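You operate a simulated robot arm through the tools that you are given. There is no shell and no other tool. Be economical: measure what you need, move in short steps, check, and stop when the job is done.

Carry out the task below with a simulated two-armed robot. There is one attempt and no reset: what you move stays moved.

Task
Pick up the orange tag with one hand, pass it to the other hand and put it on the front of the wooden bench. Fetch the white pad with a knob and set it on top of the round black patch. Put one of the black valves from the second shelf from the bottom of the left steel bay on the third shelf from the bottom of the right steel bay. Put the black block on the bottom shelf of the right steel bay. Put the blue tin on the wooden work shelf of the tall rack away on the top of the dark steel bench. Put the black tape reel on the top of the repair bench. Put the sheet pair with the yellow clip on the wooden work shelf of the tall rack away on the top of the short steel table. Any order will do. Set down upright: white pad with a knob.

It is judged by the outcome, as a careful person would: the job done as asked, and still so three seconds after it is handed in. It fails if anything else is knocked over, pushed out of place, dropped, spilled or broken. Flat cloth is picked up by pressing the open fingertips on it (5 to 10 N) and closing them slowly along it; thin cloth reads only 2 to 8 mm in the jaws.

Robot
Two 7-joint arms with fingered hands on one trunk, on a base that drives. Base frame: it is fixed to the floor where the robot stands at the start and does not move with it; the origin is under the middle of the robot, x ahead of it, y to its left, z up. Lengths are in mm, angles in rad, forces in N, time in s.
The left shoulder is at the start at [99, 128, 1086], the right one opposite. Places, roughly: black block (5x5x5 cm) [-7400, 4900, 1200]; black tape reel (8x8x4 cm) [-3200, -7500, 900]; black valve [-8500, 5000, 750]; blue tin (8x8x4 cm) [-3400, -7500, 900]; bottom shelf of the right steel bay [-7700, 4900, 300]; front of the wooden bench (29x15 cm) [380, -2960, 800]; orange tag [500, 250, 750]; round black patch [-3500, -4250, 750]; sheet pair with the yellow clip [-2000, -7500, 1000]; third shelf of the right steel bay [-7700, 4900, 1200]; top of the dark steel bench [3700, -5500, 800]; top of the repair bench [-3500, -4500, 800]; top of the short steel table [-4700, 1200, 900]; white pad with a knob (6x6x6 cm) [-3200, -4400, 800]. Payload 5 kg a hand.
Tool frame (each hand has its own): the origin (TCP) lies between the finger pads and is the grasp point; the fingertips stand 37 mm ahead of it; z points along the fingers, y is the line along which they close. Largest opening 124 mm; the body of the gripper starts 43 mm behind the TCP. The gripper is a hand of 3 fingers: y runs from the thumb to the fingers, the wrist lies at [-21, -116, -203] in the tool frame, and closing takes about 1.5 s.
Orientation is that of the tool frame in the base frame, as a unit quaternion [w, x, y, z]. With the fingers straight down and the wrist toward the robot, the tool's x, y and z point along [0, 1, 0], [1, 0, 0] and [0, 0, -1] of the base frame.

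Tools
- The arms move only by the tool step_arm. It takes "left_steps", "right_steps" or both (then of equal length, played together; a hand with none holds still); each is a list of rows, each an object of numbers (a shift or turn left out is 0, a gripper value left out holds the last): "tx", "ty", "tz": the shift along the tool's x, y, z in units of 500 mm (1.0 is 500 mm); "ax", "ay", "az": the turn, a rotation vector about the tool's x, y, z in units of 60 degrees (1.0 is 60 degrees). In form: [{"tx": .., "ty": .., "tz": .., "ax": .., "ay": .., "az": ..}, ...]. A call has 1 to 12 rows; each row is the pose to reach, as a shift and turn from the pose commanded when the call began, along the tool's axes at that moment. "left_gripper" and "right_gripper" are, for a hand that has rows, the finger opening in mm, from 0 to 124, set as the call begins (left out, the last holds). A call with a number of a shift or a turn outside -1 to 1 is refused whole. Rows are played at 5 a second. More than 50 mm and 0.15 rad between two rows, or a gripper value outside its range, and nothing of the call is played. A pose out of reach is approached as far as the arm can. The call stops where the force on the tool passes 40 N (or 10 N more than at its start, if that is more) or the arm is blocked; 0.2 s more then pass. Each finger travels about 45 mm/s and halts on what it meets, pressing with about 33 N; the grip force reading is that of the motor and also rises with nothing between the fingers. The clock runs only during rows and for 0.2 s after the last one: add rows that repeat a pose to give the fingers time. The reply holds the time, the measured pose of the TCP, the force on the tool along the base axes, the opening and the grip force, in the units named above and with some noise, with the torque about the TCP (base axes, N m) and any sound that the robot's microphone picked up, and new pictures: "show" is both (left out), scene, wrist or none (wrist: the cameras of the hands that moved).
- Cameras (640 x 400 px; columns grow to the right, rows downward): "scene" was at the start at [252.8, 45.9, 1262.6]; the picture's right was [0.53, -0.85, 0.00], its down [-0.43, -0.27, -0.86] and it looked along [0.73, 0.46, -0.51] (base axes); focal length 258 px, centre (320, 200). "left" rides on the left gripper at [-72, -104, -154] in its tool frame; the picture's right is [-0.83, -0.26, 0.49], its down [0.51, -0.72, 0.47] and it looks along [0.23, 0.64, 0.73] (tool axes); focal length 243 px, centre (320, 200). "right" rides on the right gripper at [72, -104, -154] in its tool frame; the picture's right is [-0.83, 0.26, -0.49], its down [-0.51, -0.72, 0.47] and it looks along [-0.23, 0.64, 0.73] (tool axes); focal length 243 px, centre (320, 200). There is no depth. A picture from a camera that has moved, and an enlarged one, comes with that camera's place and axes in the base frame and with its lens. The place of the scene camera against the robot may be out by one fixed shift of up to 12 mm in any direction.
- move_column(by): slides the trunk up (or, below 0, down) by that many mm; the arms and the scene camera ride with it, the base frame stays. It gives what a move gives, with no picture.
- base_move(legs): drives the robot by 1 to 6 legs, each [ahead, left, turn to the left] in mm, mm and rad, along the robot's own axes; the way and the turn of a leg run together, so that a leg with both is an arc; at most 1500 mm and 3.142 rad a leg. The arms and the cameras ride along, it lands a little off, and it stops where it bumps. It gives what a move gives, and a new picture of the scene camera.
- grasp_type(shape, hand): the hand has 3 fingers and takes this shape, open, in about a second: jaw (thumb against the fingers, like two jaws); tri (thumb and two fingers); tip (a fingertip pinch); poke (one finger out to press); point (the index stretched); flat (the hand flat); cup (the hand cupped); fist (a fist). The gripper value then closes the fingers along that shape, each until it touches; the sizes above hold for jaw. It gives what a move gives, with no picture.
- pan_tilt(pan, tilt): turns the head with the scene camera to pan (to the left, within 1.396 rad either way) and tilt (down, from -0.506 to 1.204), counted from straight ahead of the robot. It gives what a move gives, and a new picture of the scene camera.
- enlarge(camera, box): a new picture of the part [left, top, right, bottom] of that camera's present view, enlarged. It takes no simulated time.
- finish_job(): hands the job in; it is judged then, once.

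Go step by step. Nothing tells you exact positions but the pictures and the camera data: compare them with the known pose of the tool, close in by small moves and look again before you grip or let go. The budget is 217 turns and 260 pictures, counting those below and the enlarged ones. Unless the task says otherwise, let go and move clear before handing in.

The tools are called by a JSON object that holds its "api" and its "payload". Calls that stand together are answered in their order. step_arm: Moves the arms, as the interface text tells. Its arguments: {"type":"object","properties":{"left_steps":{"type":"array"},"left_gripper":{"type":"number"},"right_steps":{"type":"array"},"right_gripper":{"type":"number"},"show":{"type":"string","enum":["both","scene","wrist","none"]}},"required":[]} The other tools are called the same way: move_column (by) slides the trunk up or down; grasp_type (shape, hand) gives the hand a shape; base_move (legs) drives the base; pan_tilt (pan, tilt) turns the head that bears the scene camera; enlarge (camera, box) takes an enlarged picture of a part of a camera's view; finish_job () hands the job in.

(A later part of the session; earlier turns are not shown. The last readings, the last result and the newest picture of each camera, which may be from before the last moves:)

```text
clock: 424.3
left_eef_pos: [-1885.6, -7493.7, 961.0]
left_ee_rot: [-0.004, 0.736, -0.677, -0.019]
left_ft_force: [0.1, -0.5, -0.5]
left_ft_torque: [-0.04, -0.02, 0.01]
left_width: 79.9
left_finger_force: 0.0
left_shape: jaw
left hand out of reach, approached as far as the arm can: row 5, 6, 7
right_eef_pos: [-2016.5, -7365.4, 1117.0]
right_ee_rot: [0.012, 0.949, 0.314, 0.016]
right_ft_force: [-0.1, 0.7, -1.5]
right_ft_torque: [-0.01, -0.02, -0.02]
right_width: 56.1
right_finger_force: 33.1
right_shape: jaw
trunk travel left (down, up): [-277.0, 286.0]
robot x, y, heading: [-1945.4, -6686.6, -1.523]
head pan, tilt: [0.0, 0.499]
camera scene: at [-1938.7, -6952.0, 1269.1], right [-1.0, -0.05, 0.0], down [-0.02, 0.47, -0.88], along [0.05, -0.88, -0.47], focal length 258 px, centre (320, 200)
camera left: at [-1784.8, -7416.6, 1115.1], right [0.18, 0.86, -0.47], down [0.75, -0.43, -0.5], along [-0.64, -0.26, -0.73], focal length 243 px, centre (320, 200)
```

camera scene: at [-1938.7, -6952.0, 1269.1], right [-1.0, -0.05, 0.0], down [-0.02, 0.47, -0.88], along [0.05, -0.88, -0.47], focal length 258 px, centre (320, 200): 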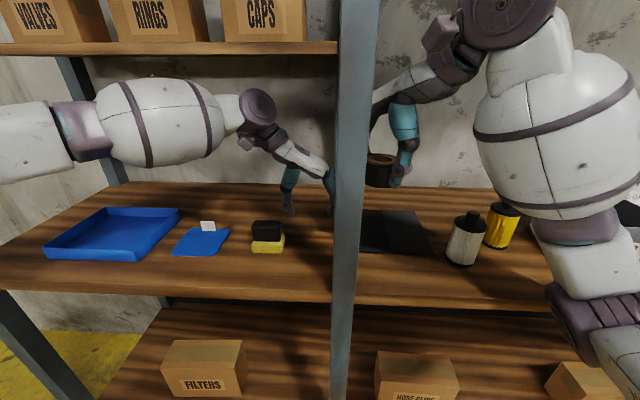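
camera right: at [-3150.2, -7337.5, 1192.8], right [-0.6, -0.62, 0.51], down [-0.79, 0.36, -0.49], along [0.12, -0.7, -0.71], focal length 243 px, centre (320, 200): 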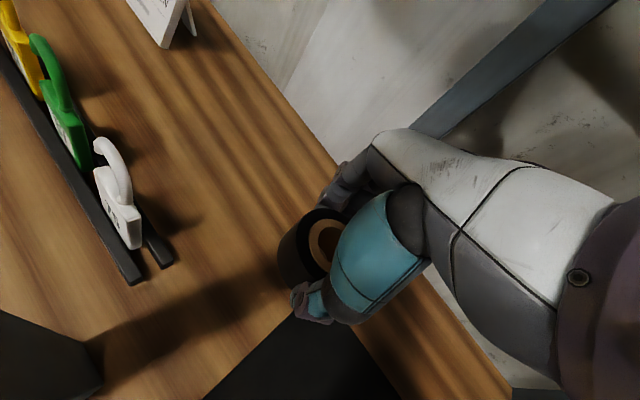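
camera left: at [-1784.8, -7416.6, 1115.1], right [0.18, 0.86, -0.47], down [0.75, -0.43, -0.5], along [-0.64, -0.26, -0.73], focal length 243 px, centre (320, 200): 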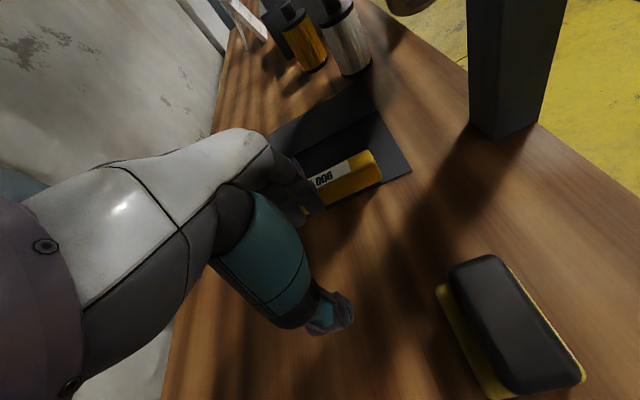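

The west fingers nudged the clip ~30 mm (it is taller than thought); sheets now at clip x≈−1968. I raise the hand, shift the base right so it can straddle the clip.

{"api": "step_arm", "payload": {"left_steps": [{"tz": -0.05}, {"tz": -0.09}, {"tz": -0.09}], "show": "none"}}

{"api": "base_move", "payload": {"legs": [[0, -85, 0]]}}

{"api": "step_arm", "payload": {"left_steps": [{"tz": 0.0}], "show": "wrist"}}

```text
clock: 425.1
left_eef_pos: [-1881.6, -7495.2, 1007.0]
left_ee_rot: [-0.003, 0.737, -0.675, -0.019]
left_ft_force: [0.7, -0.5, 0.4]
left_ft_torque: [0.02, -0.02, -0.03]
left_width: 80.1
left_finger_force: 0.0
left_shape: jaw
right_eef_pos: [-2016.4, -7365.2, 1118.2]
right_ee_rot: [0.012, 0.949, 0.313, 0.016]
right_ft_force: [0.6, 1.0, -1.5]
right_ft_torque: [-0.01, 0.03, -0.03]
right_width: 56.0
right_finger_force: 33.0
right_shape: jaw
trunk travel left (down, up): [-277.0, 286.0]
robot x, y, heading: [-1949.5, -6687.3, -1.524]
head pan, tilt: [0.0, 0.499]
```

```text
clock: 426.5
left_eef_pos: [-1960.5, -7495.9, 1009.4]
left_ee_rot: [0.001, 0.737, -0.675, -0.02]
left_ft_force: [-0.1, -1.1, 0.2]
left_ft_torque: [-0.02, -0.02, 0.01]
left_width: 80.0
left_finger_force: 0.1
left_shape: jaw
right_eef_pos: [-2094.7, -7366.8, 1121.1]
right_ee_rot: [0.013, 0.949, 0.314, 0.011]
right_ft_force: [0.0, -0.4, -1.0]
right_ft_torque: [-0.01, -0.02, -0.01]
right_width: 55.9
right_finger_force: 33.1
right_shape: jaw
trunk travel left (down, up): [-277.0, 286.0]
robot x, y, heading: [-2035.5, -6690.8, -1.521]
head pan, tilt: [0.0, 0.499]
camera scene: at [-2016.4, -6952.5, 1270.0], right [-1.0, -0.05, 0.0], down [-0.03, 0.47, -0.88], along [0.04, -0.88, -0.47], focal length 258 px, centre (320, 200)
```

scene: 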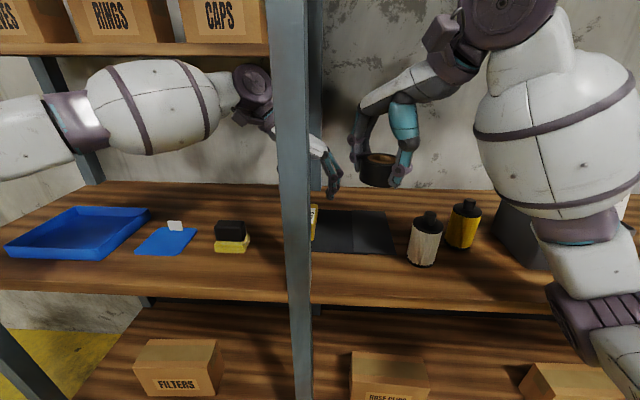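

```text
clock: 426.9
left_eef_pos: [-1960.7, -7496.9, 1009.3]
left_ee_rot: [0.0, 0.737, -0.676, -0.021]
left_ft_force: [-0.8, -0.8, -0.4]
left_ft_torque: [-0.01, 0.0, 0.03]
left_width: 80.3
left_finger_force: 0.2
left_shape: jaw
right_eef_pos: [-2094.4, -7365.3, 1121.1]
right_ee_rot: [0.012, 0.949, 0.314, 0.012]
right_ft_force: [-0.2, 0.3, -1.0]
right_ft_torque: [-0.01, 0.0, 0.0]
right_width: 56.2
right_finger_force: 33.0
right_shape: jaw
trunk travel left (down, up): [-277.0, 286.0]
robot x, y, heading: [-2027.6, -6692.0, -1.521]
head pan, tilt: [0.0, 0.499]
camera left: at [-1858.9, -7419.5, 1161.0], right [0.17, 0.86, -0.47], down [0.75, -0.43, -0.51], along [-0.64, -0.27, -0.72], focal length 243 px, centre (320, 200)
```

left: 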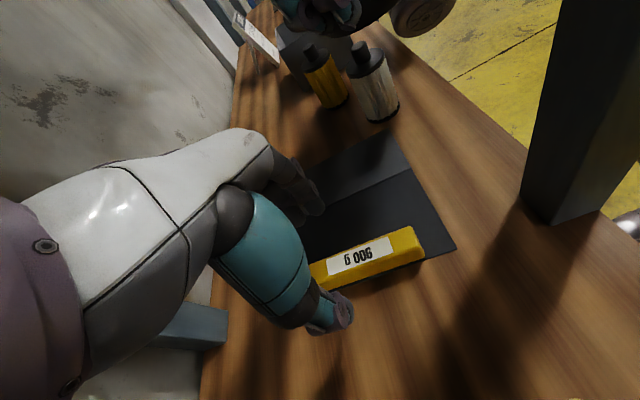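

{"api": "step_arm", "payload": {"left_steps": [{"tx": -0.041, "ty": 0.009, "tz": 0.05}, {"tx": -0.041, "ty": 0.009, "tz": 0.1}, {"tx": -0.041, "ty": 0.009, "tz": 0.12}, {"tx": -0.041, "ty": 0.009, "tz": 0.13}, {"tx": -0.041, "ty": 0.009, "tz": 0.13}], "show": "none"}}

{"api": "step_arm", "payload": {"left_steps": [{}, {}, {}, {}, {}, {}, {}], "left_gripper": 0, "show": "wrist"}}

```text
clock: 428.1
left_eef_pos: [-1968.6, -7473.8, 944.5]
left_ee_rot: [0.001, 0.737, -0.675, -0.02]
left_ft_force: [0.7, 0.5, 1.4]
left_ft_torque: [-0.02, 0.0, 0.02]
left_width: 80.2
left_finger_force: 0.0
left_shape: jaw
right_eef_pos: [-2095.1, -7367.0, 1120.9]
right_ee_rot: [0.013, 0.949, 0.314, 0.013]
right_ft_force: [0.0, -0.1, -1.2]
right_ft_torque: [0.0, -0.01, -0.03]
right_width: 56.1
right_finger_force: 32.9
right_shape: jaw
trunk travel left (down, up): [-277.0, 286.0]
robot x, y, heading: [-2034.0, -6688.1, -1.52]
head pan, tilt: [0.0, 0.499]
```

```text
clock: 429.7
left_eef_pos: [-1969.1, -7473.4, 943.1]
left_ee_rot: [0.0, 0.737, -0.676, -0.02]
left_ft_force: [0.5, -0.1, 0.0]
left_ft_torque: [0.01, 0.02, -0.01]
left_width: 21.3
left_finger_force: 32.8
left_shape: jaw
right_eef_pos: [-2095.5, -7365.2, 1120.6]
right_ee_rot: [0.013, 0.949, 0.314, 0.012]
right_ft_force: [-0.3, -1.0, -1.1]
right_ft_torque: [0.01, 0.0, 0.02]
right_width: 56.0
right_finger_force: 33.5
right_shape: jaw
trunk travel left (down, up): [-277.0, 286.0]
robot x, y, heading: [-2034.4, -6694.9, -1.522]
head pan, tilt: [0.0, 0.499]
camera left: at [-1867.1, -7396.1, 1097.3], right [0.17, 0.86, -0.47], down [0.75, -0.43, -0.51], along [-0.64, -0.27, -0.72], focal length 243 px, centre (320, 200)
```

left: 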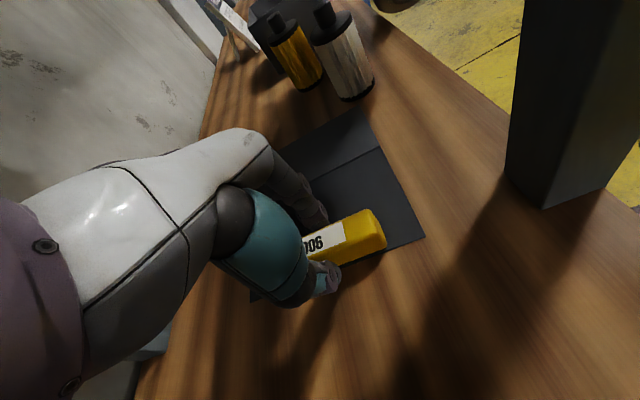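

{"api": "step_arm", "payload": {"left_steps": [{"tz": -0.03}, {"tz": -0.07}, {"tz": -0.12}, {"tz": -0.17}, {"tz": -0.17}], "show": "both"}}

```text
clock: 430.9
left_eef_pos: [-1967.2, -7477.9, 1028.7]
left_ee_rot: [-0.001, 0.737, -0.675, -0.02]
left_ft_force: [-0.7, -0.2, -1.4]
left_ft_torque: [-0.01, -0.09, -0.02]
left_width: 21.5
left_finger_force: 33.3
left_shape: jaw
right_eef_pos: [-2095.2, -7366.7, 1118.8]
right_ee_rot: [0.013, 0.949, 0.314, 0.013]
right_ft_force: [-0.7, 0.6, -1.1]
right_ft_torque: [0.0, 0.0, -0.01]
right_width: 55.9
right_finger_force: 33.2
right_shape: jaw
trunk travel left (down, up): [-277.0, 286.0]
robot x, y, heading: [-2034.6, -6692.2, -1.518]
head pan, tilt: [0.0, 0.499]
camera scene: at [-2016.5, -6952.5, 1269.8], right [-1.0, -0.05, 0.0], down [-0.03, 0.47, -0.88], along [0.04, -0.88, -0.47], focal length 258 px, centre (320, 200)
camera left: at [-1864.9, -7399.9, 1181.5], right [0.18, 0.86, -0.47], down [0.75, -0.43, -0.51], along [-0.64, -0.26, -0.72], focal length 243 px, centre (320, 200)
```

scene: 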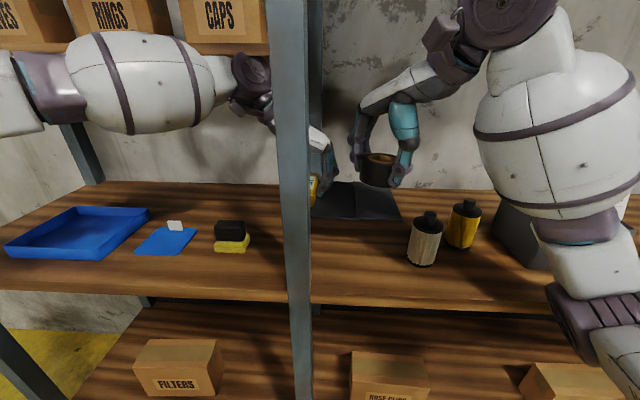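
left: 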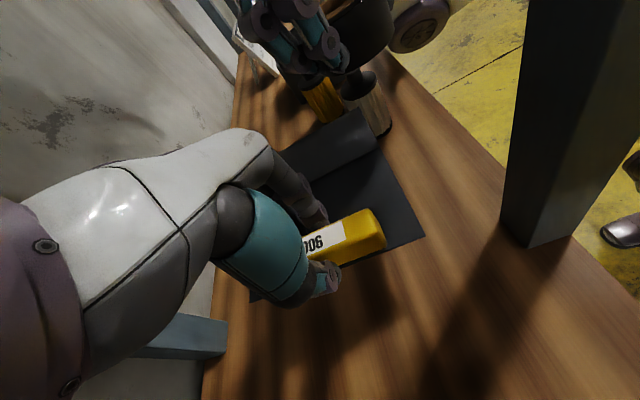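

The sheet pair lifts stiffly with its clip. I swing the left arm left so the sheets clear the post, then back out.

{"api": "step_arm", "payload": {"left_steps": [{"ty": -0.08, "tx": 0.007}, {"ty": -0.17, "tx": 0.014}, {"ty": -0.26, "tx": 0.022}, {"ty": -0.35, "tx": 0.03}, {"ty": -0.43, "tx": 0.037}, {"ty": -0.48, "tx": 0.041}, {"ty": -0.48, "tx": 0.041}], "show": "scene"}}

```text
clock: 432.5
left_eef_pos: [-1726.1, -7477.5, 1020.6]
left_ee_rot: [0.0, 0.737, -0.675, -0.02]
left_ft_force: [-0.3, 0.3, -1.3]
left_ft_torque: [-0.03, -0.11, 0.02]
left_width: 21.2
left_finger_force: 32.7
left_shape: jaw
right_eef_pos: [-2094.8, -7366.5, 1120.2]
right_ee_rot: [0.014, 0.949, 0.314, 0.013]
right_ft_force: [0.4, -0.7, -0.3]
right_ft_torque: [0.03, -0.04, -0.01]
right_width: 56.0
right_finger_force: 33.2
right_shape: jaw
trunk travel left (down, up): [-277.0, 286.0]
robot x, y, heading: [-2030.5, -6690.9, -1.516]
head pan, tilt: [0.0, 0.499]
camera scene: at [-2016.9, -6952.4, 1269.9], right [-1.0, -0.05, 0.0], down [-0.03, 0.47, -0.88], along [0.04, -0.88, -0.47], focal length 258 px, centre (320, 200)
```

scene: 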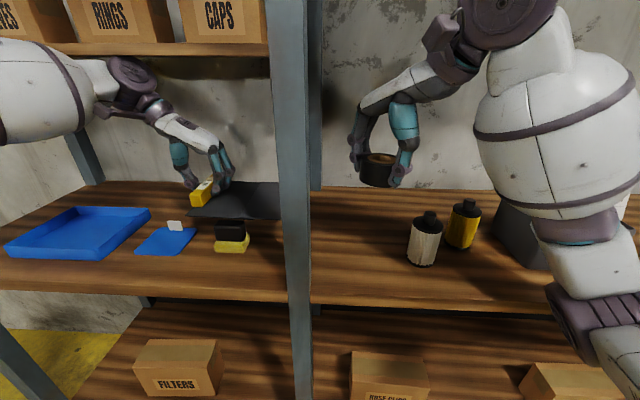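

{"api": "base_move", "payload": {"legs": [[-360, 42, 0], [0, 0, -0.053], [0, 1490, 0], [0, 80, 0], [-1500, 0, 0], [-1400, 0, 0]]}}

```text
clock: 462.6
left_eef_pos: [-226.4, -4215.5, 1014.0]
left_ee_rot: [-0.006, 0.724, -0.689, -0.021]
left_ft_force: [1.2, -0.8, -1.8]
left_ft_torque: [-0.01, -0.08, 0.0]
left_width: 21.4
left_finger_force: 32.9
left_shape: jaw
right_eef_pos: [-591.1, -4092.8, 1112.2]
right_ee_rot: [0.01, 0.955, 0.297, 0.016]
right_ft_force: [0.4, 0.3, -1.1]
right_ft_torque: [0.03, -0.02, 0.01]
right_width: 56.2
right_finger_force: 32.8
right_shape: jaw
trunk travel left (down, up): [-277.0, 286.0]
robot x, y, heading: [-498.6, -3414.4, -1.556]
head pan, tilt: [0.0, 0.499]
camera scene: at [-498.1, -3682.5, 1267.6], right [-1.0, -0.01, 0.0], down [-0.01, 0.48, -0.88], along [0.01, -0.88, -0.48], focal length 258 px, centre (320, 200)
```

scene: 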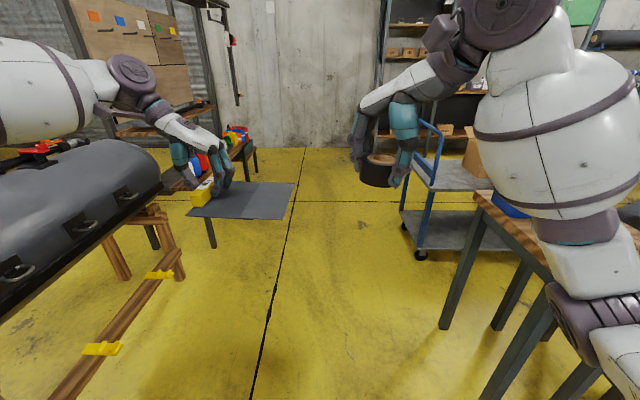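

Both still held. I go along the walkway to the repair bench and stop with the right hand near a free spot on its right-back side.

{"api": "base_move", "payload": {"legs": [[-360, 0, -0.015], [0, -1500, 0], [0, -1500, 0], [0, -140, 0], [600, 0, 0]]}}

```text
clock: 495.4
left_eef_pos: [-3477.2, -4400.8, 1015.4]
left_ee_rot: [0.005, -0.702, 0.712, 0.021]
left_ft_force: [-0.3, 0.0, -1.2]
left_ft_torque: [-0.02, -0.06, 0.01]
left_width: 21.7
left_finger_force: 32.9
left_shape: jaw
right_eef_pos: [-3831.7, -4253.5, 1115.2]
right_ee_rot: [0.01, 0.964, 0.266, 0.016]
right_ft_force: [0.0, 0.5, -1.3]
right_ft_torque: [0.02, 0.0, 0.02]
right_width: 56.0
right_finger_force: 33.1
right_shape: jaw
trunk travel left (down, up): [-277.0, 286.0]
robot x, y, heading: [-3697.5, -3581.4, -1.624]
head pan, tilt: [0.0, 0.499]
camera scene: at [-3713.9, -3850.3, 1267.8], right [-1.0, 0.05, 0.0], down [0.02, 0.48, -0.88], along [-0.04, -0.88, -0.48], focal length 258 px, centre (320, 200)
```

scene: 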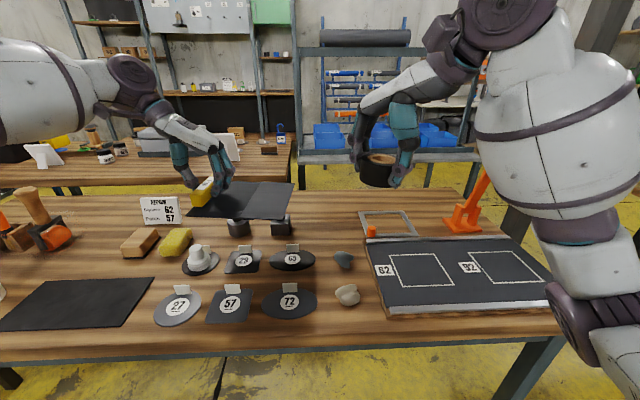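

{"api": "base_move", "payload": {"legs": [[100, 0, 0.053]]}}

{"api": "step_arm", "payload": {"right_steps": [{"tx": -0.036, "ty": 0.078}, {"tx": -0.072, "ty": 0.157}, {"tx": -0.108, "ty": 0.235}, {"tx": -0.143, "ty": 0.313}, {"tx": -0.143, "ty": 0.313, "tz": 0.09}, {"tx": -0.143, "ty": 0.313, "tz": 0.18}, {"tx": -0.143, "ty": 0.313, "tz": 0.27}, {"tx": -0.143, "ty": 0.313, "tz": 0.36}, {"tx": -0.143, "ty": 0.313, "tz": 0.42}, {"tx": -0.143, "ty": 0.313, "tz": 0.42}], "show": "both"}}

```text
clock: 496.5
left_eef_pos: [-3436.8, -4487.2, 1015.0]
left_ee_rot: [-0.005, 0.72, -0.694, -0.021]
left_ft_force: [-0.5, 0.2, -1.4]
left_ft_torque: [-0.01, -0.06, 0.02]
left_width: 21.3
left_finger_force: 33.5
left_shape: jaw
right_eef_pos: [-3800.3, -4358.4, 1114.9]
right_ee_rot: [0.009, 0.957, 0.29, 0.016]
right_ft_force: [0.1, -0.4, -2.0]
right_ft_torque: [0.02, 0.03, -0.01]
right_width: 56.2
right_finger_force: 33.5
right_shape: jaw
trunk travel left (down, up): [-277.0, 286.0]
robot x, y, heading: [-3701.6, -3681.3, -1.569]
head pan, tilt: [0.0, 0.499]
camera scene: at [-3702.3, -3950.0, 1267.9], right [-1.0, 0.0, 0.0], down [0.0, 0.48, -0.88], along [0.0, -0.88, -0.48], focal length 258 px, centre (320, 200)
```

scene: 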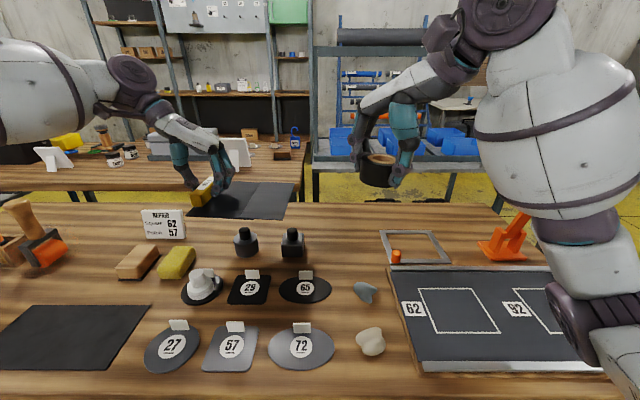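

```text
clock: 498.9
left_eef_pos: [-3427.2, -4433.6, 1027.6]
left_ee_rot: [0.006, 0.718, -0.695, -0.018]
left_ft_force: [-0.2, 0.7, -1.9]
left_ft_torque: [0.05, -0.03, 0.02]
left_width: 21.5
left_finger_force: 33.2
left_shape: jaw
right_eef_pos: [-3759.1, -4475.0, 920.2]
right_ee_rot: [0.017, 0.957, 0.289, 0.007]
right_ft_force: [0.8, -0.2, -0.8]
right_ft_torque: [0.03, -0.02, 0.02]
right_width: 55.5
right_finger_force: 33.2
right_shape: jaw
trunk travel left (down, up): [-277.0, 286.0]
robot x, y, heading: [-3697.5, -3647.3, -1.574]
head pan, tilt: [0.0, 0.499]
stopped in row 10 (right hand): the arm was blocked; the commanded pose is now the measured one
camera scene: at [-3688.9, -3890.3, 1273.1], right [-1.0, 0.0, 0.01], down [-0.01, 0.46, -0.89], along [-0.01, -0.89, -0.46], focal length 258 px, centre (320, 200)
camera right: at [-3760.4, -4344.0, 1070.8], right [-0.56, -0.66, 0.5], down [-0.81, 0.31, -0.5], along [0.18, -0.68, -0.71], focal length 243 px, centre (320, 200)
```

scene: 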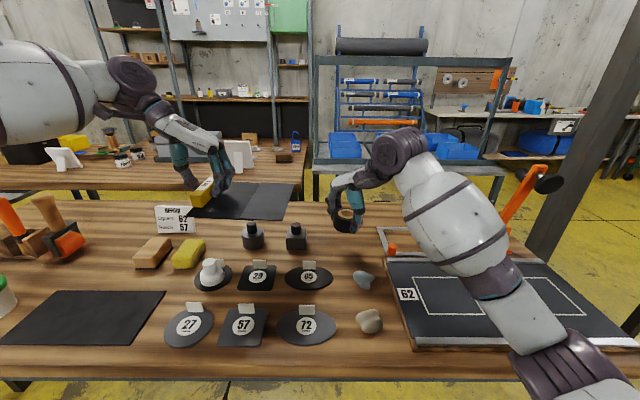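
right: 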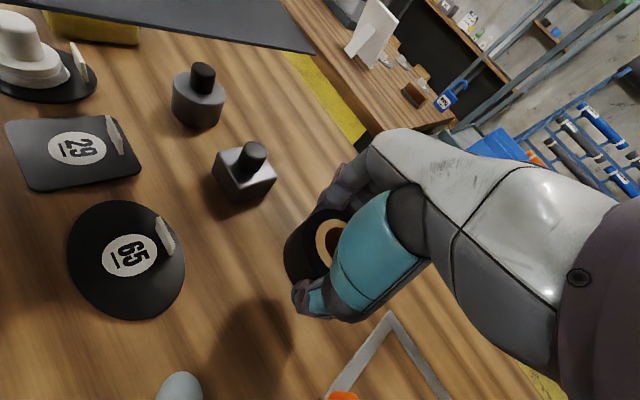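

The low right elbow pressed on the bench edge and pushed the base back slightly. I raise the trunk so the elbow clears, then lower the reel.

{"api": "move_column", "payload": {"by": 200}}

{"api": "step_arm", "payload": {"right_steps": [{"tz": 0.09}, {"tz": 0.18}, {"tz": 0.27}, {"tz": 0.36}, {"tz": 0.42}, {"tz": 0.46}, {"tz": 0.46}], "show": "scene"}}

```text
clock: 501.1
left_eef_pos: [-3436.5, -4457.9, 1212.9]
left_ee_rot: [-0.007, 0.719, -0.695, -0.022]
left_ft_force: [0.9, 0.4, -2.3]
left_ft_torque: [0.02, -0.1, 0.02]
left_width: 21.1
left_finger_force: 33.2
left_shape: jaw
right_eef_pos: [-3767.5, -4496.9, 1098.2]
right_ee_rot: [0.005, 0.957, 0.291, 0.016]
right_ft_force: [0.1, -0.8, -1.3]
right_ft_torque: [0.01, -0.02, -0.01]
right_width: 55.6
right_finger_force: 32.8
right_shape: jaw
trunk travel left (down, up): [-477.0, 86.0]
robot x, y, heading: [-3701.3, -3649.8, -1.572]
head pan, tilt: [0.0, 0.499]
```

```text
clock: 502.7
left_eef_pos: [-3436.4, -4458.0, 1214.5]
left_ee_rot: [-0.005, 0.719, -0.694, -0.022]
left_ft_force: [0.0, -0.6, -1.0]
left_ft_torque: [0.0, -0.1, 0.02]
left_width: 21.4
left_finger_force: 33.1
left_shape: jaw
right_eef_pos: [-3760.8, -4496.2, 870.4]
right_ee_rot: [0.007, 0.956, 0.292, 0.016]
right_ft_force: [0.6, -0.4, -0.8]
right_ft_torque: [0.0, 0.02, 0.02]
right_width: 55.7
right_finger_force: 32.9
right_shape: jaw
trunk travel left (down, up): [-477.0, 86.0]
robot x, y, heading: [-3697.0, -3650.5, -1.572]
head pan, tilt: [0.0, 0.499]
camera scene: at [-3702.1, -3857.3, 1482.1], right [-1.0, 0.0, 0.0], down [0.0, 0.48, -0.88], along [0.0, -0.88, -0.48], focal length 258 px, centre (320, 200)
```

scene: 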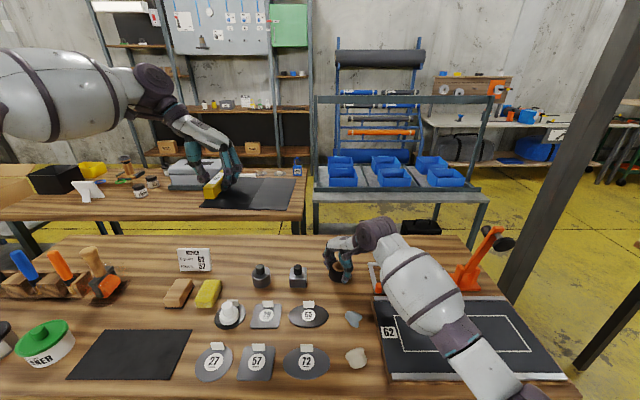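

{"api": "step_arm", "payload": {"right_steps": [{"tz": 0.02}, {"tz": 0.03}, {"tz": 0.036}, {"tz": 0.042}, {"tz": 0.048}, {"tz": 0.054}, {"tz": 0.06}, {"tz": 0.066}], "show": "none"}}

```text
clock: 504.5
left_eef_pos: [-3436.5, -4455.1, 1216.7]
left_ee_rot: [-0.005, 0.72, -0.694, -0.021]
left_ft_force: [-0.4, 0.4, -1.6]
left_ft_torque: [0.0, -0.06, 0.0]
left_width: 21.4
left_finger_force: 33.2
left_shape: jaw
right_eef_pos: [-3757.4, -4497.5, 842.6]
right_ee_rot: [0.01, 0.957, 0.29, 0.016]
right_ft_force: [-0.2, 0.7, 18.3]
right_ft_torque: [-0.18, 0.1, -0.01]
right_width: 56.2
right_finger_force: 32.9
right_shape: jaw
trunk travel left (down, up): [-477.0, 86.0]
robot x, y, heading: [-3702.2, -3652.4, -1.57]
head pan, tilt: [0.0, 0.499]
```

{"api": "step_arm", "payload": {"right_steps": [{"tz": -0.002}, {"tz": -0.002}, {"tz": -0.002}, {"tz": -0.002}], "right_gripper": 88, "show": "none"}}

{"api": "step_arm", "payload": {"right_steps": [{"tz": -0.08}, {"tz": -0.17}, {"tz": -0.26}, {"tz": -0.35}, {"tz": -0.44}, {"tz": -0.5}], "show": "scene"}}

```text
clock: 505.5
left_eef_pos: [-3437.0, -4455.5, 1216.1]
left_ee_rot: [-0.005, 0.72, -0.694, -0.021]
left_ft_force: [0.0, 0.7, -1.1]
left_ft_torque: [0.02, -0.09, -0.01]
left_width: 21.4
left_finger_force: 32.8
left_shape: jaw
right_eef_pos: [-3757.2, -4495.9, 839.8]
right_ee_rot: [0.007, 0.957, 0.29, 0.016]
right_ft_force: [3.5, -3.8, 14.5]
right_ft_torque: [0.53, 0.23, -0.03]
right_width: 83.5
right_finger_force: 0.0
right_shape: jaw
trunk travel left (down, up): [-477.0, 86.0]
robot x, y, heading: [-3700.7, -3650.3, -1.573]
head pan, tilt: [0.0, 0.499]
```

```text
clock: 506.9
left_eef_pos: [-3436.1, -4457.2, 1212.9]
left_ee_rot: [-0.005, 0.72, -0.694, -0.022]
left_ft_force: [1.0, 0.3, -0.6]
left_ft_torque: [0.0, -0.06, -0.03]
left_width: 21.4
left_finger_force: 33.4
left_shape: jaw
right_eef_pos: [-3766.2, -4494.9, 1091.1]
right_ee_rot: [0.007, 0.957, 0.291, 0.016]
right_ft_force: [-0.4, -0.1, -0.5]
right_ft_torque: [-0.03, -0.01, 0.01]
right_width: 87.9
right_finger_force: 0.0
right_shape: jaw
trunk travel left (down, up): [-477.0, 86.0]
robot x, y, heading: [-3704.8, -3651.0, -1.57]
head pan, tilt: [0.0, 0.499]
camera scene: at [-3702.0, -3856.9, 1482.1], right [-1.0, 0.0, 0.0], down [0.0, 0.48, -0.88], along [0.0, -0.88, -0.48], focal length 258 px, centre (320, 200)
```

scene: 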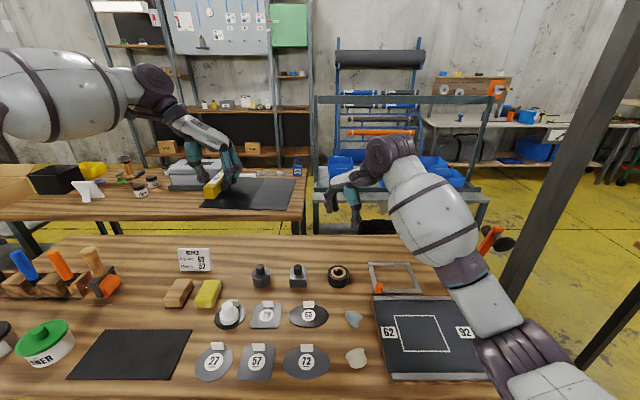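

The reel stands on the repair bench. Now the sheets: I back to the walkway, turn north, and look toward the short steel table.

{"api": "base_move", "payload": {"legs": [[-800, 0, 0], [0, 0, -1.571], [0, 0, -1.571]]}}

{"api": "pan_tilt", "payload": {"pan": 0.15, "tilt": 0.25}}

```text
clock: 518.8
left_eef_pos: [-3988.3, -2050.3, 1213.4]
left_ee_rot: [0.022, 0.684, 0.729, -0.005]
left_ft_force: [0.3, 0.2, -2.2]
left_ft_torque: [-0.01, 0.05, -0.01]
left_width: 21.2
left_finger_force: 32.7
left_shape: jaw
right_eef_pos: [-3659.3, -2001.9, 1089.5]
right_ee_rot: [-0.016, -0.304, 0.953, 0.007]
right_ft_force: [0.0, 0.1, 0.7]
right_ft_torque: [-0.01, -0.02, 0.02]
right_width: 87.5
right_finger_force: 0.1
right_shape: jaw
trunk travel left (down, up): [-477.0, 86.0]
robot x, y, heading: [-3702.4, -2851.9, 1.6]
head pan, tilt: [0.0, 0.499]
camera scene: at [-3710.6, -2647.5, 1482.1], right [1.0, 0.03, 0.0], down [0.01, -0.48, -0.88], along [-0.02, 0.88, -0.48], focal length 258 px, centre (320, 200)
```

scene: 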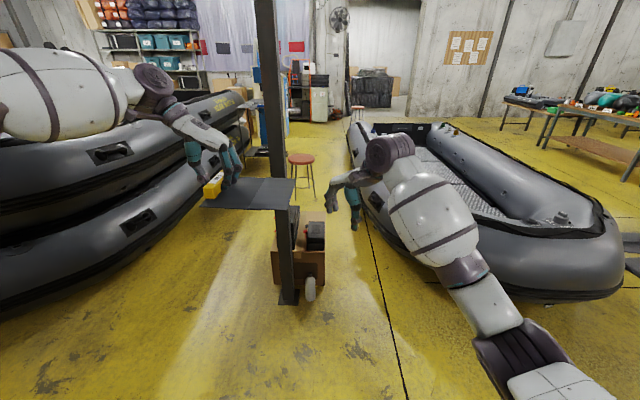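

```text
clock: 519.5
left_eef_pos: [-3987.6, -2050.0, 1214.0]
left_ee_rot: [0.022, 0.684, 0.729, -0.005]
left_ft_force: [-0.2, -0.2, -0.6]
left_ft_torque: [0.01, 0.09, -0.03]
left_width: 21.5
left_finger_force: 33.4
left_shape: jaw
right_eef_pos: [-3658.9, -2002.6, 1090.0]
right_ee_rot: [-0.017, -0.303, 0.953, 0.006]
right_ft_force: [0.4, -0.5, 0.9]
right_ft_torque: [0.01, 0.0, -0.01]
right_width: 87.4
right_finger_force: 0.0
right_shape: jaw
trunk travel left (down, up): [-477.0, 86.0]
robot x, y, heading: [-3703.6, -2851.3, 1.599]
head pan, tilt: [0.15, 0.25]
camera scene: at [-3724.2, -2646.3, 1505.1], right [0.98, 0.18, 0.0], down [0.04, -0.24, -0.97], along [-0.17, 0.95, -0.25], focal length 258 px, centre (320, 200)
```

scene: 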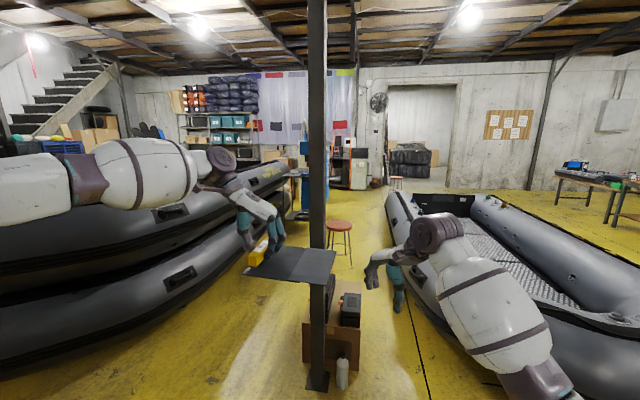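

{"api": "enlarge", "payload": {"camera": "scene", "box": [230, 130, 410, 290]}}

```text
2.50 times, centred on (320, 210) of scene
camera zoom: at [-3724.2, -2646.3, 1505.1], right [0.98, 0.18, 0.0], down [0.04, -0.24, -0.97], along [-0.17, 0.95, -0.25], focal length 644 px, centre (320, 175)
```

zoom: 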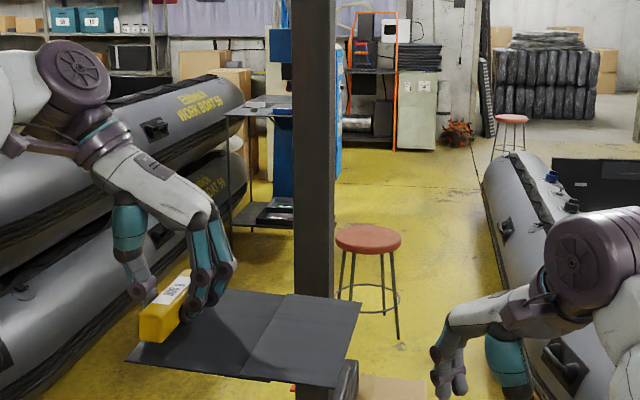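

The short steel table stands past the left boat stack, around x −4880…−4520, y≈900+. I go along the left corridor (x≈−4430) toward it.

{"api": "base_move", "payload": {"legs": [[0, 730, -0.029], [1500, 0, 0], [1050, 0, 0]]}}

{"api": "pan_tilt", "payload": {"pan": 0.2, "tilt": 0.5}}

```text
clock: 538.3
left_eef_pos: [-4719.3, 465.1, 1214.0]
left_ee_rot: [0.022, 0.689, 0.724, -0.005]
left_ft_force: [0.4, -0.1, -1.7]
left_ft_torque: [-0.02, 0.06, -0.03]
left_width: 21.5
left_finger_force: 32.7
left_shape: jaw
right_eef_pos: [-4390.4, 507.8, 1090.4]
right_ee_rot: [-0.016, -0.296, 0.955, 0.007]
right_ft_force: [0.0, -0.8, 0.5]
right_ft_torque: [0.0, -0.01, 0.05]
right_width: 87.8
right_finger_force: 0.0
right_shape: jaw
trunk travel left (down, up): [-477.0, 86.0]
robot x, y, heading: [-4444.5, -340.8, 1.586]
head pan, tilt: [0.15, 0.25]
camera scene: at [-4465.6, -135.4, 1505.4], right [0.99, 0.16, 0.0], down [0.04, -0.24, -0.97], along [-0.16, 0.96, -0.25], focal length 258 px, centre (320, 200)
```

scene: 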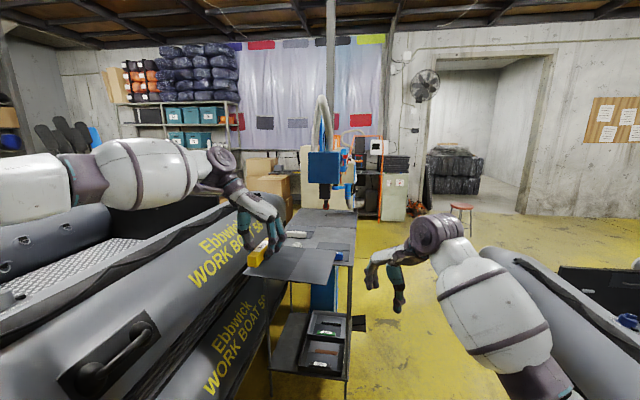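

```text
clock: 539.0
left_eef_pos: [-4720.5, 465.7, 1214.2]
left_ee_rot: [0.022, 0.69, 0.723, -0.005]
left_ft_force: [-0.2, -0.5, -0.7]
left_ft_torque: [0.0, 0.06, 0.0]
left_width: 21.4
left_finger_force: 33.3
left_shape: jaw
right_eef_pos: [-4392.2, 508.7, 1089.1]
right_ee_rot: [-0.017, -0.296, 0.955, 0.006]
right_ft_force: [-0.7, 0.3, -0.2]
right_ft_torque: [-0.02, 0.01, 0.01]
right_width: 87.9
right_finger_force: 0.1
right_shape: jaw
trunk travel left (down, up): [-477.0, 86.0]
robot x, y, heading: [-4447.8, -339.6, 1.585]
head pan, tilt: [0.201, 0.499]
camera scene: at [-4469.8, -137.4, 1482.1], right [0.98, 0.21, 0.0], down [0.1, -0.47, -0.88], along [-0.18, 0.86, -0.48], focal length 258 px, centre (320, 200)
```

scene: 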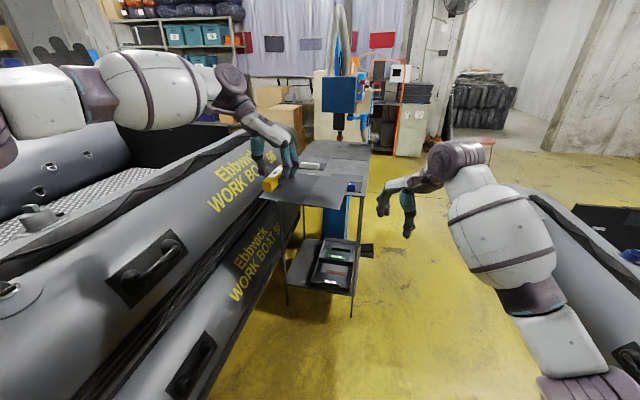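

The table's near edge is at y≈1010, x −4930…−4490; its front part is free. I drive in so the sheets hang over it.

{"api": "base_move", "payload": {"legs": [[655, 15, -0.014]]}}

```text
clock: 542.7
left_eef_pos: [-4721.3, 1121.3, 1215.3]
left_ee_rot: [0.022, 0.697, 0.717, -0.005]
left_ft_force: [0.1, -0.4, -1.5]
left_ft_torque: [-0.02, 0.11, 0.0]
left_width: 21.4
left_finger_force: 33.1
left_shape: jaw
right_eef_pos: [-4391.1, 1158.0, 1090.8]
right_ee_rot: [-0.016, -0.286, 0.958, 0.008]
right_ft_force: [0.0, 0.2, -0.2]
right_ft_torque: [0.02, 0.0, 0.0]
right_width: 87.8
right_finger_force: 0.0
right_shape: jaw
trunk travel left (down, up): [-477.0, 86.0]
robot x, y, heading: [-4464.3, 310.0, 1.567]
head pan, tilt: [0.201, 0.499]
camera scene: at [-4482.4, 512.9, 1482.3], right [0.98, 0.19, 0.0], down [0.09, -0.47, -0.88], along [-0.17, 0.86, -0.48], focal length 258 px, centre (320, 200)
```

scene: 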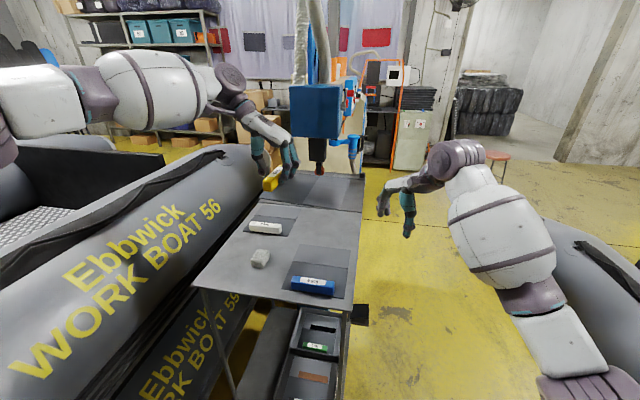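

{"api": "base_move", "payload": {"legs": [[290, 12, 0]]}}

{"api": "step_arm", "payload": {"left_steps": [{"tz": 0.06}, {"tz": 0.12}, {"tz": 0.18}], "show": "both"}}

```text
clock: 544.7
left_eef_pos: [-4736.0, 1407.0, 1216.4]
left_ee_rot: [0.021, 0.695, 0.718, -0.005]
left_ft_force: [0.1, -0.1, -1.2]
left_ft_torque: [0.0, 0.07, -0.01]
left_width: 21.4
left_finger_force: 32.5
left_shape: jaw
right_eef_pos: [-4405.6, 1445.2, 1091.8]
right_ee_rot: [-0.016, -0.289, 0.957, 0.008]
right_ft_force: [0.8, 0.3, -0.1]
right_ft_torque: [0.0, -0.02, 0.0]
right_width: 87.7
right_finger_force: 0.0
right_shape: jaw
trunk travel left (down, up): [-477.0, 86.0]
robot x, y, heading: [-4477.5, 602.0, 1.566]
head pan, tilt: [0.201, 0.499]
camera scene: at [-4493.9, 799.1, 1482.6], right [0.98, 0.2, 0.0], down [0.09, -0.47, -0.88], along [-0.17, 0.86, -0.48], focal length 258 px, centre (320, 200)
```

scene: 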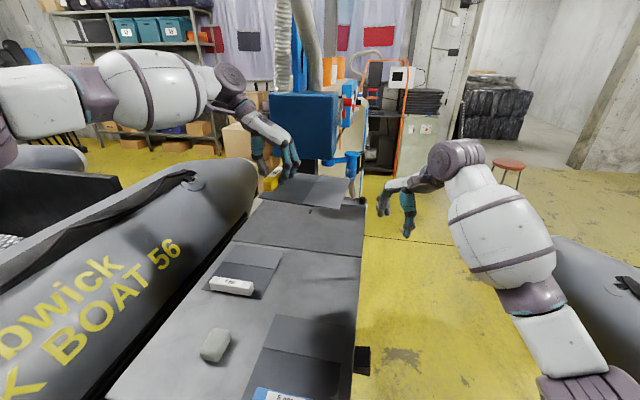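

```text
clock: 545.5
left_eef_pos: [-4734.7, 1404.1, 1125.0]
left_ee_rot: [0.022, 0.696, 0.718, -0.006]
left_ft_force: [-0.3, 1.1, -1.7]
left_ft_torque: [0.01, 0.06, 0.02]
left_width: 21.2
left_finger_force: 32.3
left_shape: jaw
right_eef_pos: [-4406.2, 1447.7, 1088.4]
right_ee_rot: [-0.016, -0.289, 0.957, 0.006]
right_ft_force: [-0.1, 0.0, -0.2]
right_ft_torque: [-0.02, -0.01, 0.01]
right_width: 87.8
right_finger_force: 0.0
right_shape: jaw
trunk travel left (down, up): [-477.0, 86.0]
robot x, y, heading: [-4473.6, 600.3, 1.568]
head pan, tilt: [0.201, 0.499]
camera scene: at [-4494.5, 803.0, 1481.8], right [0.98, 0.2, 0.0], down [0.09, -0.47, -0.88], along [-0.17, 0.86, -0.48], focal length 258 px, centre (320, 200)
camera left: at [-4840.4, 1336.2, 1278.8], right [-0.22, -0.86, -0.46], down [-0.73, 0.46, -0.51], along [0.65, 0.22, -0.73], focal length 243 px, centre (320, 200)
```

scene: 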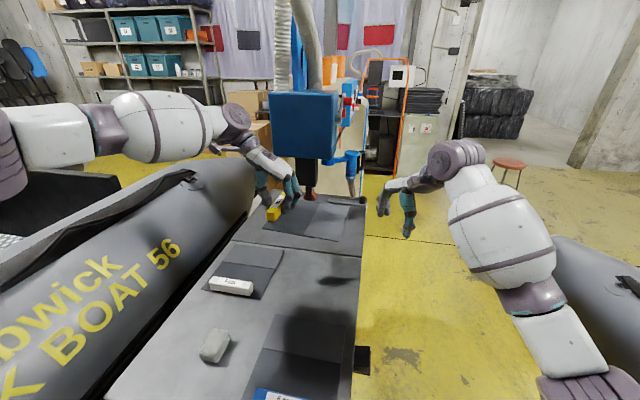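
left: 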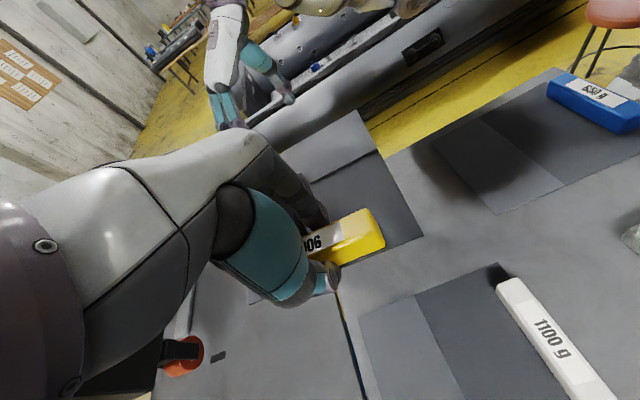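

The real short table ends at a seam (y≈1465); its right-back part is free. I recentre there and lower.

{"api": "step_arm", "payload": {"left_steps": [{"tx": -0.06, "ty": 0.04}, {"tx": -0.12, "ty": 0.078}, {"tx": -0.12, "ty": 0.078, "tz": 0.09}, {"tx": -0.12, "ty": 0.078, "tz": 0.18}, {"tx": -0.12, "ty": 0.078, "tz": 0.27}, {"tx": -0.12, "ty": 0.078, "tz": 0.29}, {"tx": -0.12, "ty": 0.078, "tz": 0.29}], "show": "both"}}

```text
clock: 547.1
left_eef_pos: [-4689.9, 1339.7, 982.6]
left_ee_rot: [0.022, 0.695, 0.718, -0.005]
left_ft_force: [0.3, 0.8, -1.0]
left_ft_torque: [0.01, 0.03, -0.01]
left_width: 21.4
left_finger_force: 33.3
left_shape: jaw
right_eef_pos: [-4405.8, 1445.7, 1090.4]
right_ee_rot: [-0.016, -0.29, 0.957, 0.007]
right_ft_force: [-0.1, -0.4, -0.8]
right_ft_torque: [-0.02, 0.02, 0.0]
right_width: 87.5
right_finger_force: 0.0
right_shape: jaw
trunk travel left (down, up): [-477.0, 86.0]
robot x, y, heading: [-4472.1, 598.5, 1.568]
head pan, tilt: [0.201, 0.499]
camera scene: at [-4494.0, 801.1, 1482.2], right [0.98, 0.2, 0.0], down [0.09, -0.47, -0.88], along [-0.17, 0.86, -0.48], focal length 258 px, centre (320, 200)
camera left: at [-4795.4, 1270.5, 1137.6], right [-0.22, -0.86, -0.47], down [-0.73, 0.46, -0.51], along [0.65, 0.23, -0.73], focal length 243 px, centre (320, 200)
```

scene: 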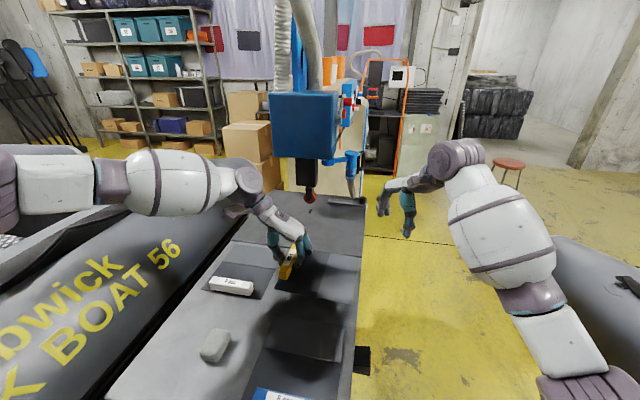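
left: 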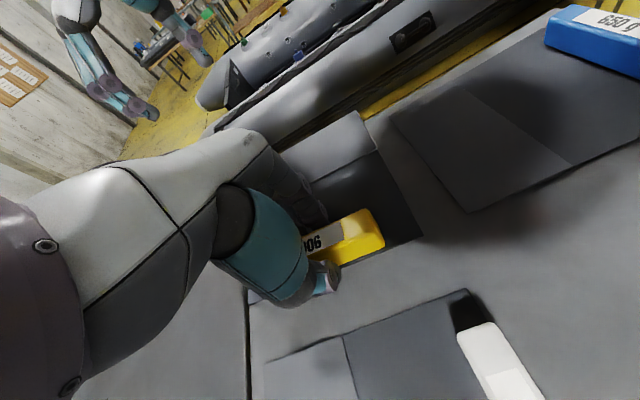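

{"api": "step_arm", "payload": {"left_steps": [{"tz": 0.02}, {"tz": 0.04}, {"tz": 0.055}, {"tz": 0.064}, {"tz": 0.072}, {"tz": 0.08}, {"tz": 0.088}, {"tz": 0.096}, {"tz": 0.104}], "show": "none"}}

```text
clock: 549.0
left_eef_pos: [-4686.6, 1339.7, 943.0]
left_ee_rot: [0.022, 0.694, 0.72, 0.001]
left_ft_force: [-1.8, -6.0, 25.2]
left_ft_torque: [-0.28, 0.07, -0.08]
left_width: 22.6
left_finger_force: 32.9
left_shape: jaw
right_eef_pos: [-4406.3, 1444.9, 1090.9]
right_ee_rot: [-0.016, -0.29, 0.957, 0.008]
right_ft_force: [-0.3, 0.3, 0.1]
right_ft_torque: [0.0, 0.0, 0.01]
right_width: 87.7
right_finger_force: 0.0
right_shape: jaw
trunk travel left (down, up): [-477.0, 86.0]
robot x, y, heading: [-4475.3, 597.2, 1.571]
head pan, tilt: [0.201, 0.499]
stopped in row 9 (left hand): the force on the tool passed its limit at 43 N (the readings are from after the stop); the commanded pose is now the measured one
```

Contact at z 943. I release and go up.

{"api": "step_arm", "payload": {"left_steps": [{"tz": -0.004}, {"tz": -0.004}, {"tz": -0.004}, {"tz": -0.004}], "left_gripper": 60, "show": "none"}}

{"api": "step_arm", "payload": {"left_steps": [{"tz": -0.08}, {"tz": -0.17}, {"tz": -0.26}, {"tz": -0.35}, {"tz": -0.44}, {"tz": -0.5}], "show": "scene"}}

```text
clock: 550.0
left_eef_pos: [-4687.5, 1339.8, 940.7]
left_ee_rot: [0.021, 0.694, 0.72, -0.001]
left_ft_force: [-4.2, 1.6, 22.0]
left_ft_torque: [0.02, -0.5, 0.06]
left_width: 56.7
left_finger_force: 0.0
left_shape: jaw
right_eef_pos: [-4405.7, 1444.6, 1091.2]
right_ee_rot: [-0.016, -0.289, 0.957, 0.008]
right_ft_force: [0.2, -0.5, 0.0]
right_ft_torque: [0.03, 0.01, 0.02]
right_width: 87.7
right_finger_force: 0.0
right_shape: jaw
trunk travel left (down, up): [-477.0, 86.0]
robot x, y, heading: [-4473.7, 600.9, 1.57]
head pan, tilt: [0.201, 0.499]
```

```text
clock: 551.4
left_eef_pos: [-4694.6, 1347.1, 1190.0]
left_ee_rot: [0.022, 0.695, 0.719, -0.001]
left_ft_force: [0.5, 0.3, -0.5]
left_ft_torque: [-0.04, -0.03, 0.02]
left_width: 59.6
left_finger_force: 0.1
left_shape: jaw
right_eef_pos: [-4406.0, 1446.7, 1090.7]
right_ee_rot: [-0.016, -0.289, 0.957, 0.007]
right_ft_force: [-0.3, -1.2, 0.1]
right_ft_torque: [0.03, -0.04, -0.05]
right_width: 87.8
right_finger_force: 0.0
right_shape: jaw
trunk travel left (down, up): [-477.0, 86.0]
robot x, y, heading: [-4474.8, 597.4, 1.567]
head pan, tilt: [0.201, 0.499]
camera scene: at [-4493.9, 800.8, 1482.2], right [0.98, 0.2, 0.0], down [0.09, -0.47, -0.88], along [-0.17, 0.86, -0.48], focal length 258 px, centre (320, 200)
```

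scene: 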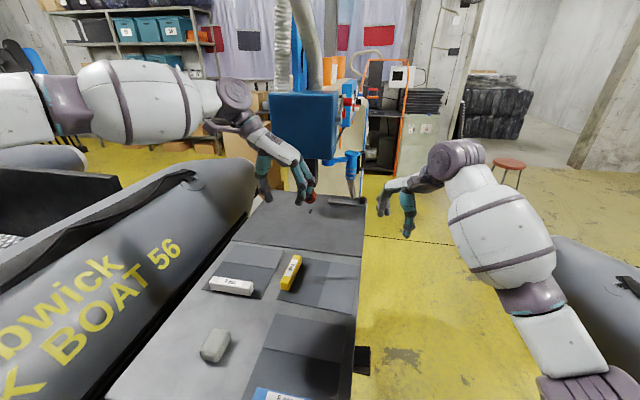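

The yellow-clip sheets lie on the short table. Next the bays: I go around the table's right side to y≈2750 and look northwest.

{"api": "base_move", "payload": {"legs": [[0, -360, 0], [1500, 0, 0], [600, 0, 0]]}}

{"api": "pan_tilt", "payload": {"pan": 0.9, "tilt": 0.2}}

```text
clock: 558.8
left_eef_pos: [-4368.8, 2011.1, 1198.0]
left_ee_rot: [0.011, 0.669, 0.743, -0.007]
left_ft_force: [-0.3, 0.6, 0.0]
left_ft_torque: [0.0, -0.02, 0.0]
left_width: 60.3
left_finger_force: 0.1
left_shape: jaw
right_eef_pos: [-4078.8, 2138.3, 1118.4]
right_ee_rot: [-0.021, -0.318, 0.948, 0.026]
right_ft_force: [0.4, 0.9, 0.1]
right_ft_torque: [-0.04, -0.02, 0.01]
right_width: 87.9
right_finger_force: 0.1
right_shape: jaw
trunk travel left (down, up): [-477.0, 86.0]
robot x, y, heading: [-4117.0, 1320.4, 1.628]
head pan, tilt: [0.201, 0.499]
stopped in leg 2: the robot was blocked; the commanded pose is now the measured one
camera scene: at [-4120.6, 1477.9, 1489.1], right [0.97, 0.26, -0.01], down [0.1, -0.44, -0.89], along [-0.23, 0.86, -0.45], focal length 258 px, centre (320, 200)
```

scene: 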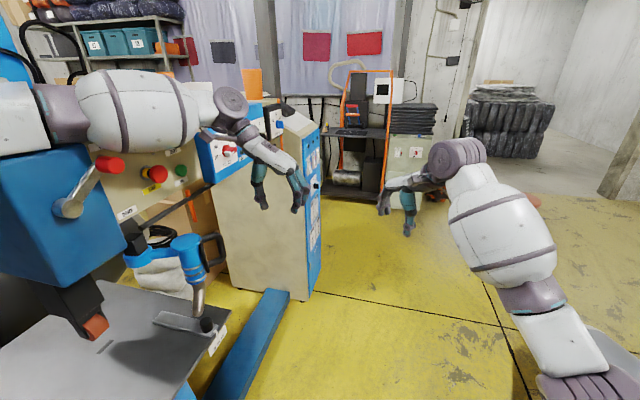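

```text
clock: 559.9
left_eef_pos: [-4369.2, 2011.6, 1200.0]
left_ee_rot: [0.012, 0.67, 0.742, -0.006]
left_ft_force: [-0.6, -0.2, 0.3]
left_ft_torque: [0.03, 0.03, -0.02]
left_width: 60.3
left_finger_force: 0.1
left_shape: jaw
right_eef_pos: [-4078.1, 2137.4, 1120.5]
right_ee_rot: [-0.021, -0.317, 0.948, 0.028]
right_ft_force: [-0.2, 0.0, 0.2]
right_ft_torque: [0.02, 0.0, 0.0]
right_width: 88.2
right_finger_force: 0.0
right_shape: jaw
trunk travel left (down, up): [-477.0, 86.0]
robot x, y, heading: [-4120.3, 1331.9, 1.628]
head pan, tilt: [0.901, 0.201]
camera scene: at [-4174.4, 1439.8, 1516.2], right [0.58, 0.82, 0.02], down [0.14, -0.08, -0.99], along [-0.8, 0.57, -0.16], focal length 258 px, centre (320, 200)
```

scene: 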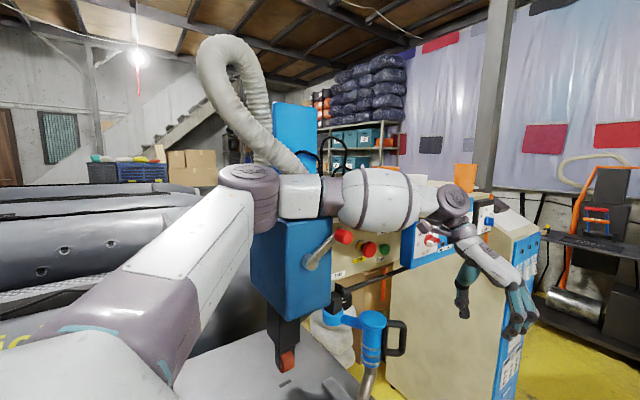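

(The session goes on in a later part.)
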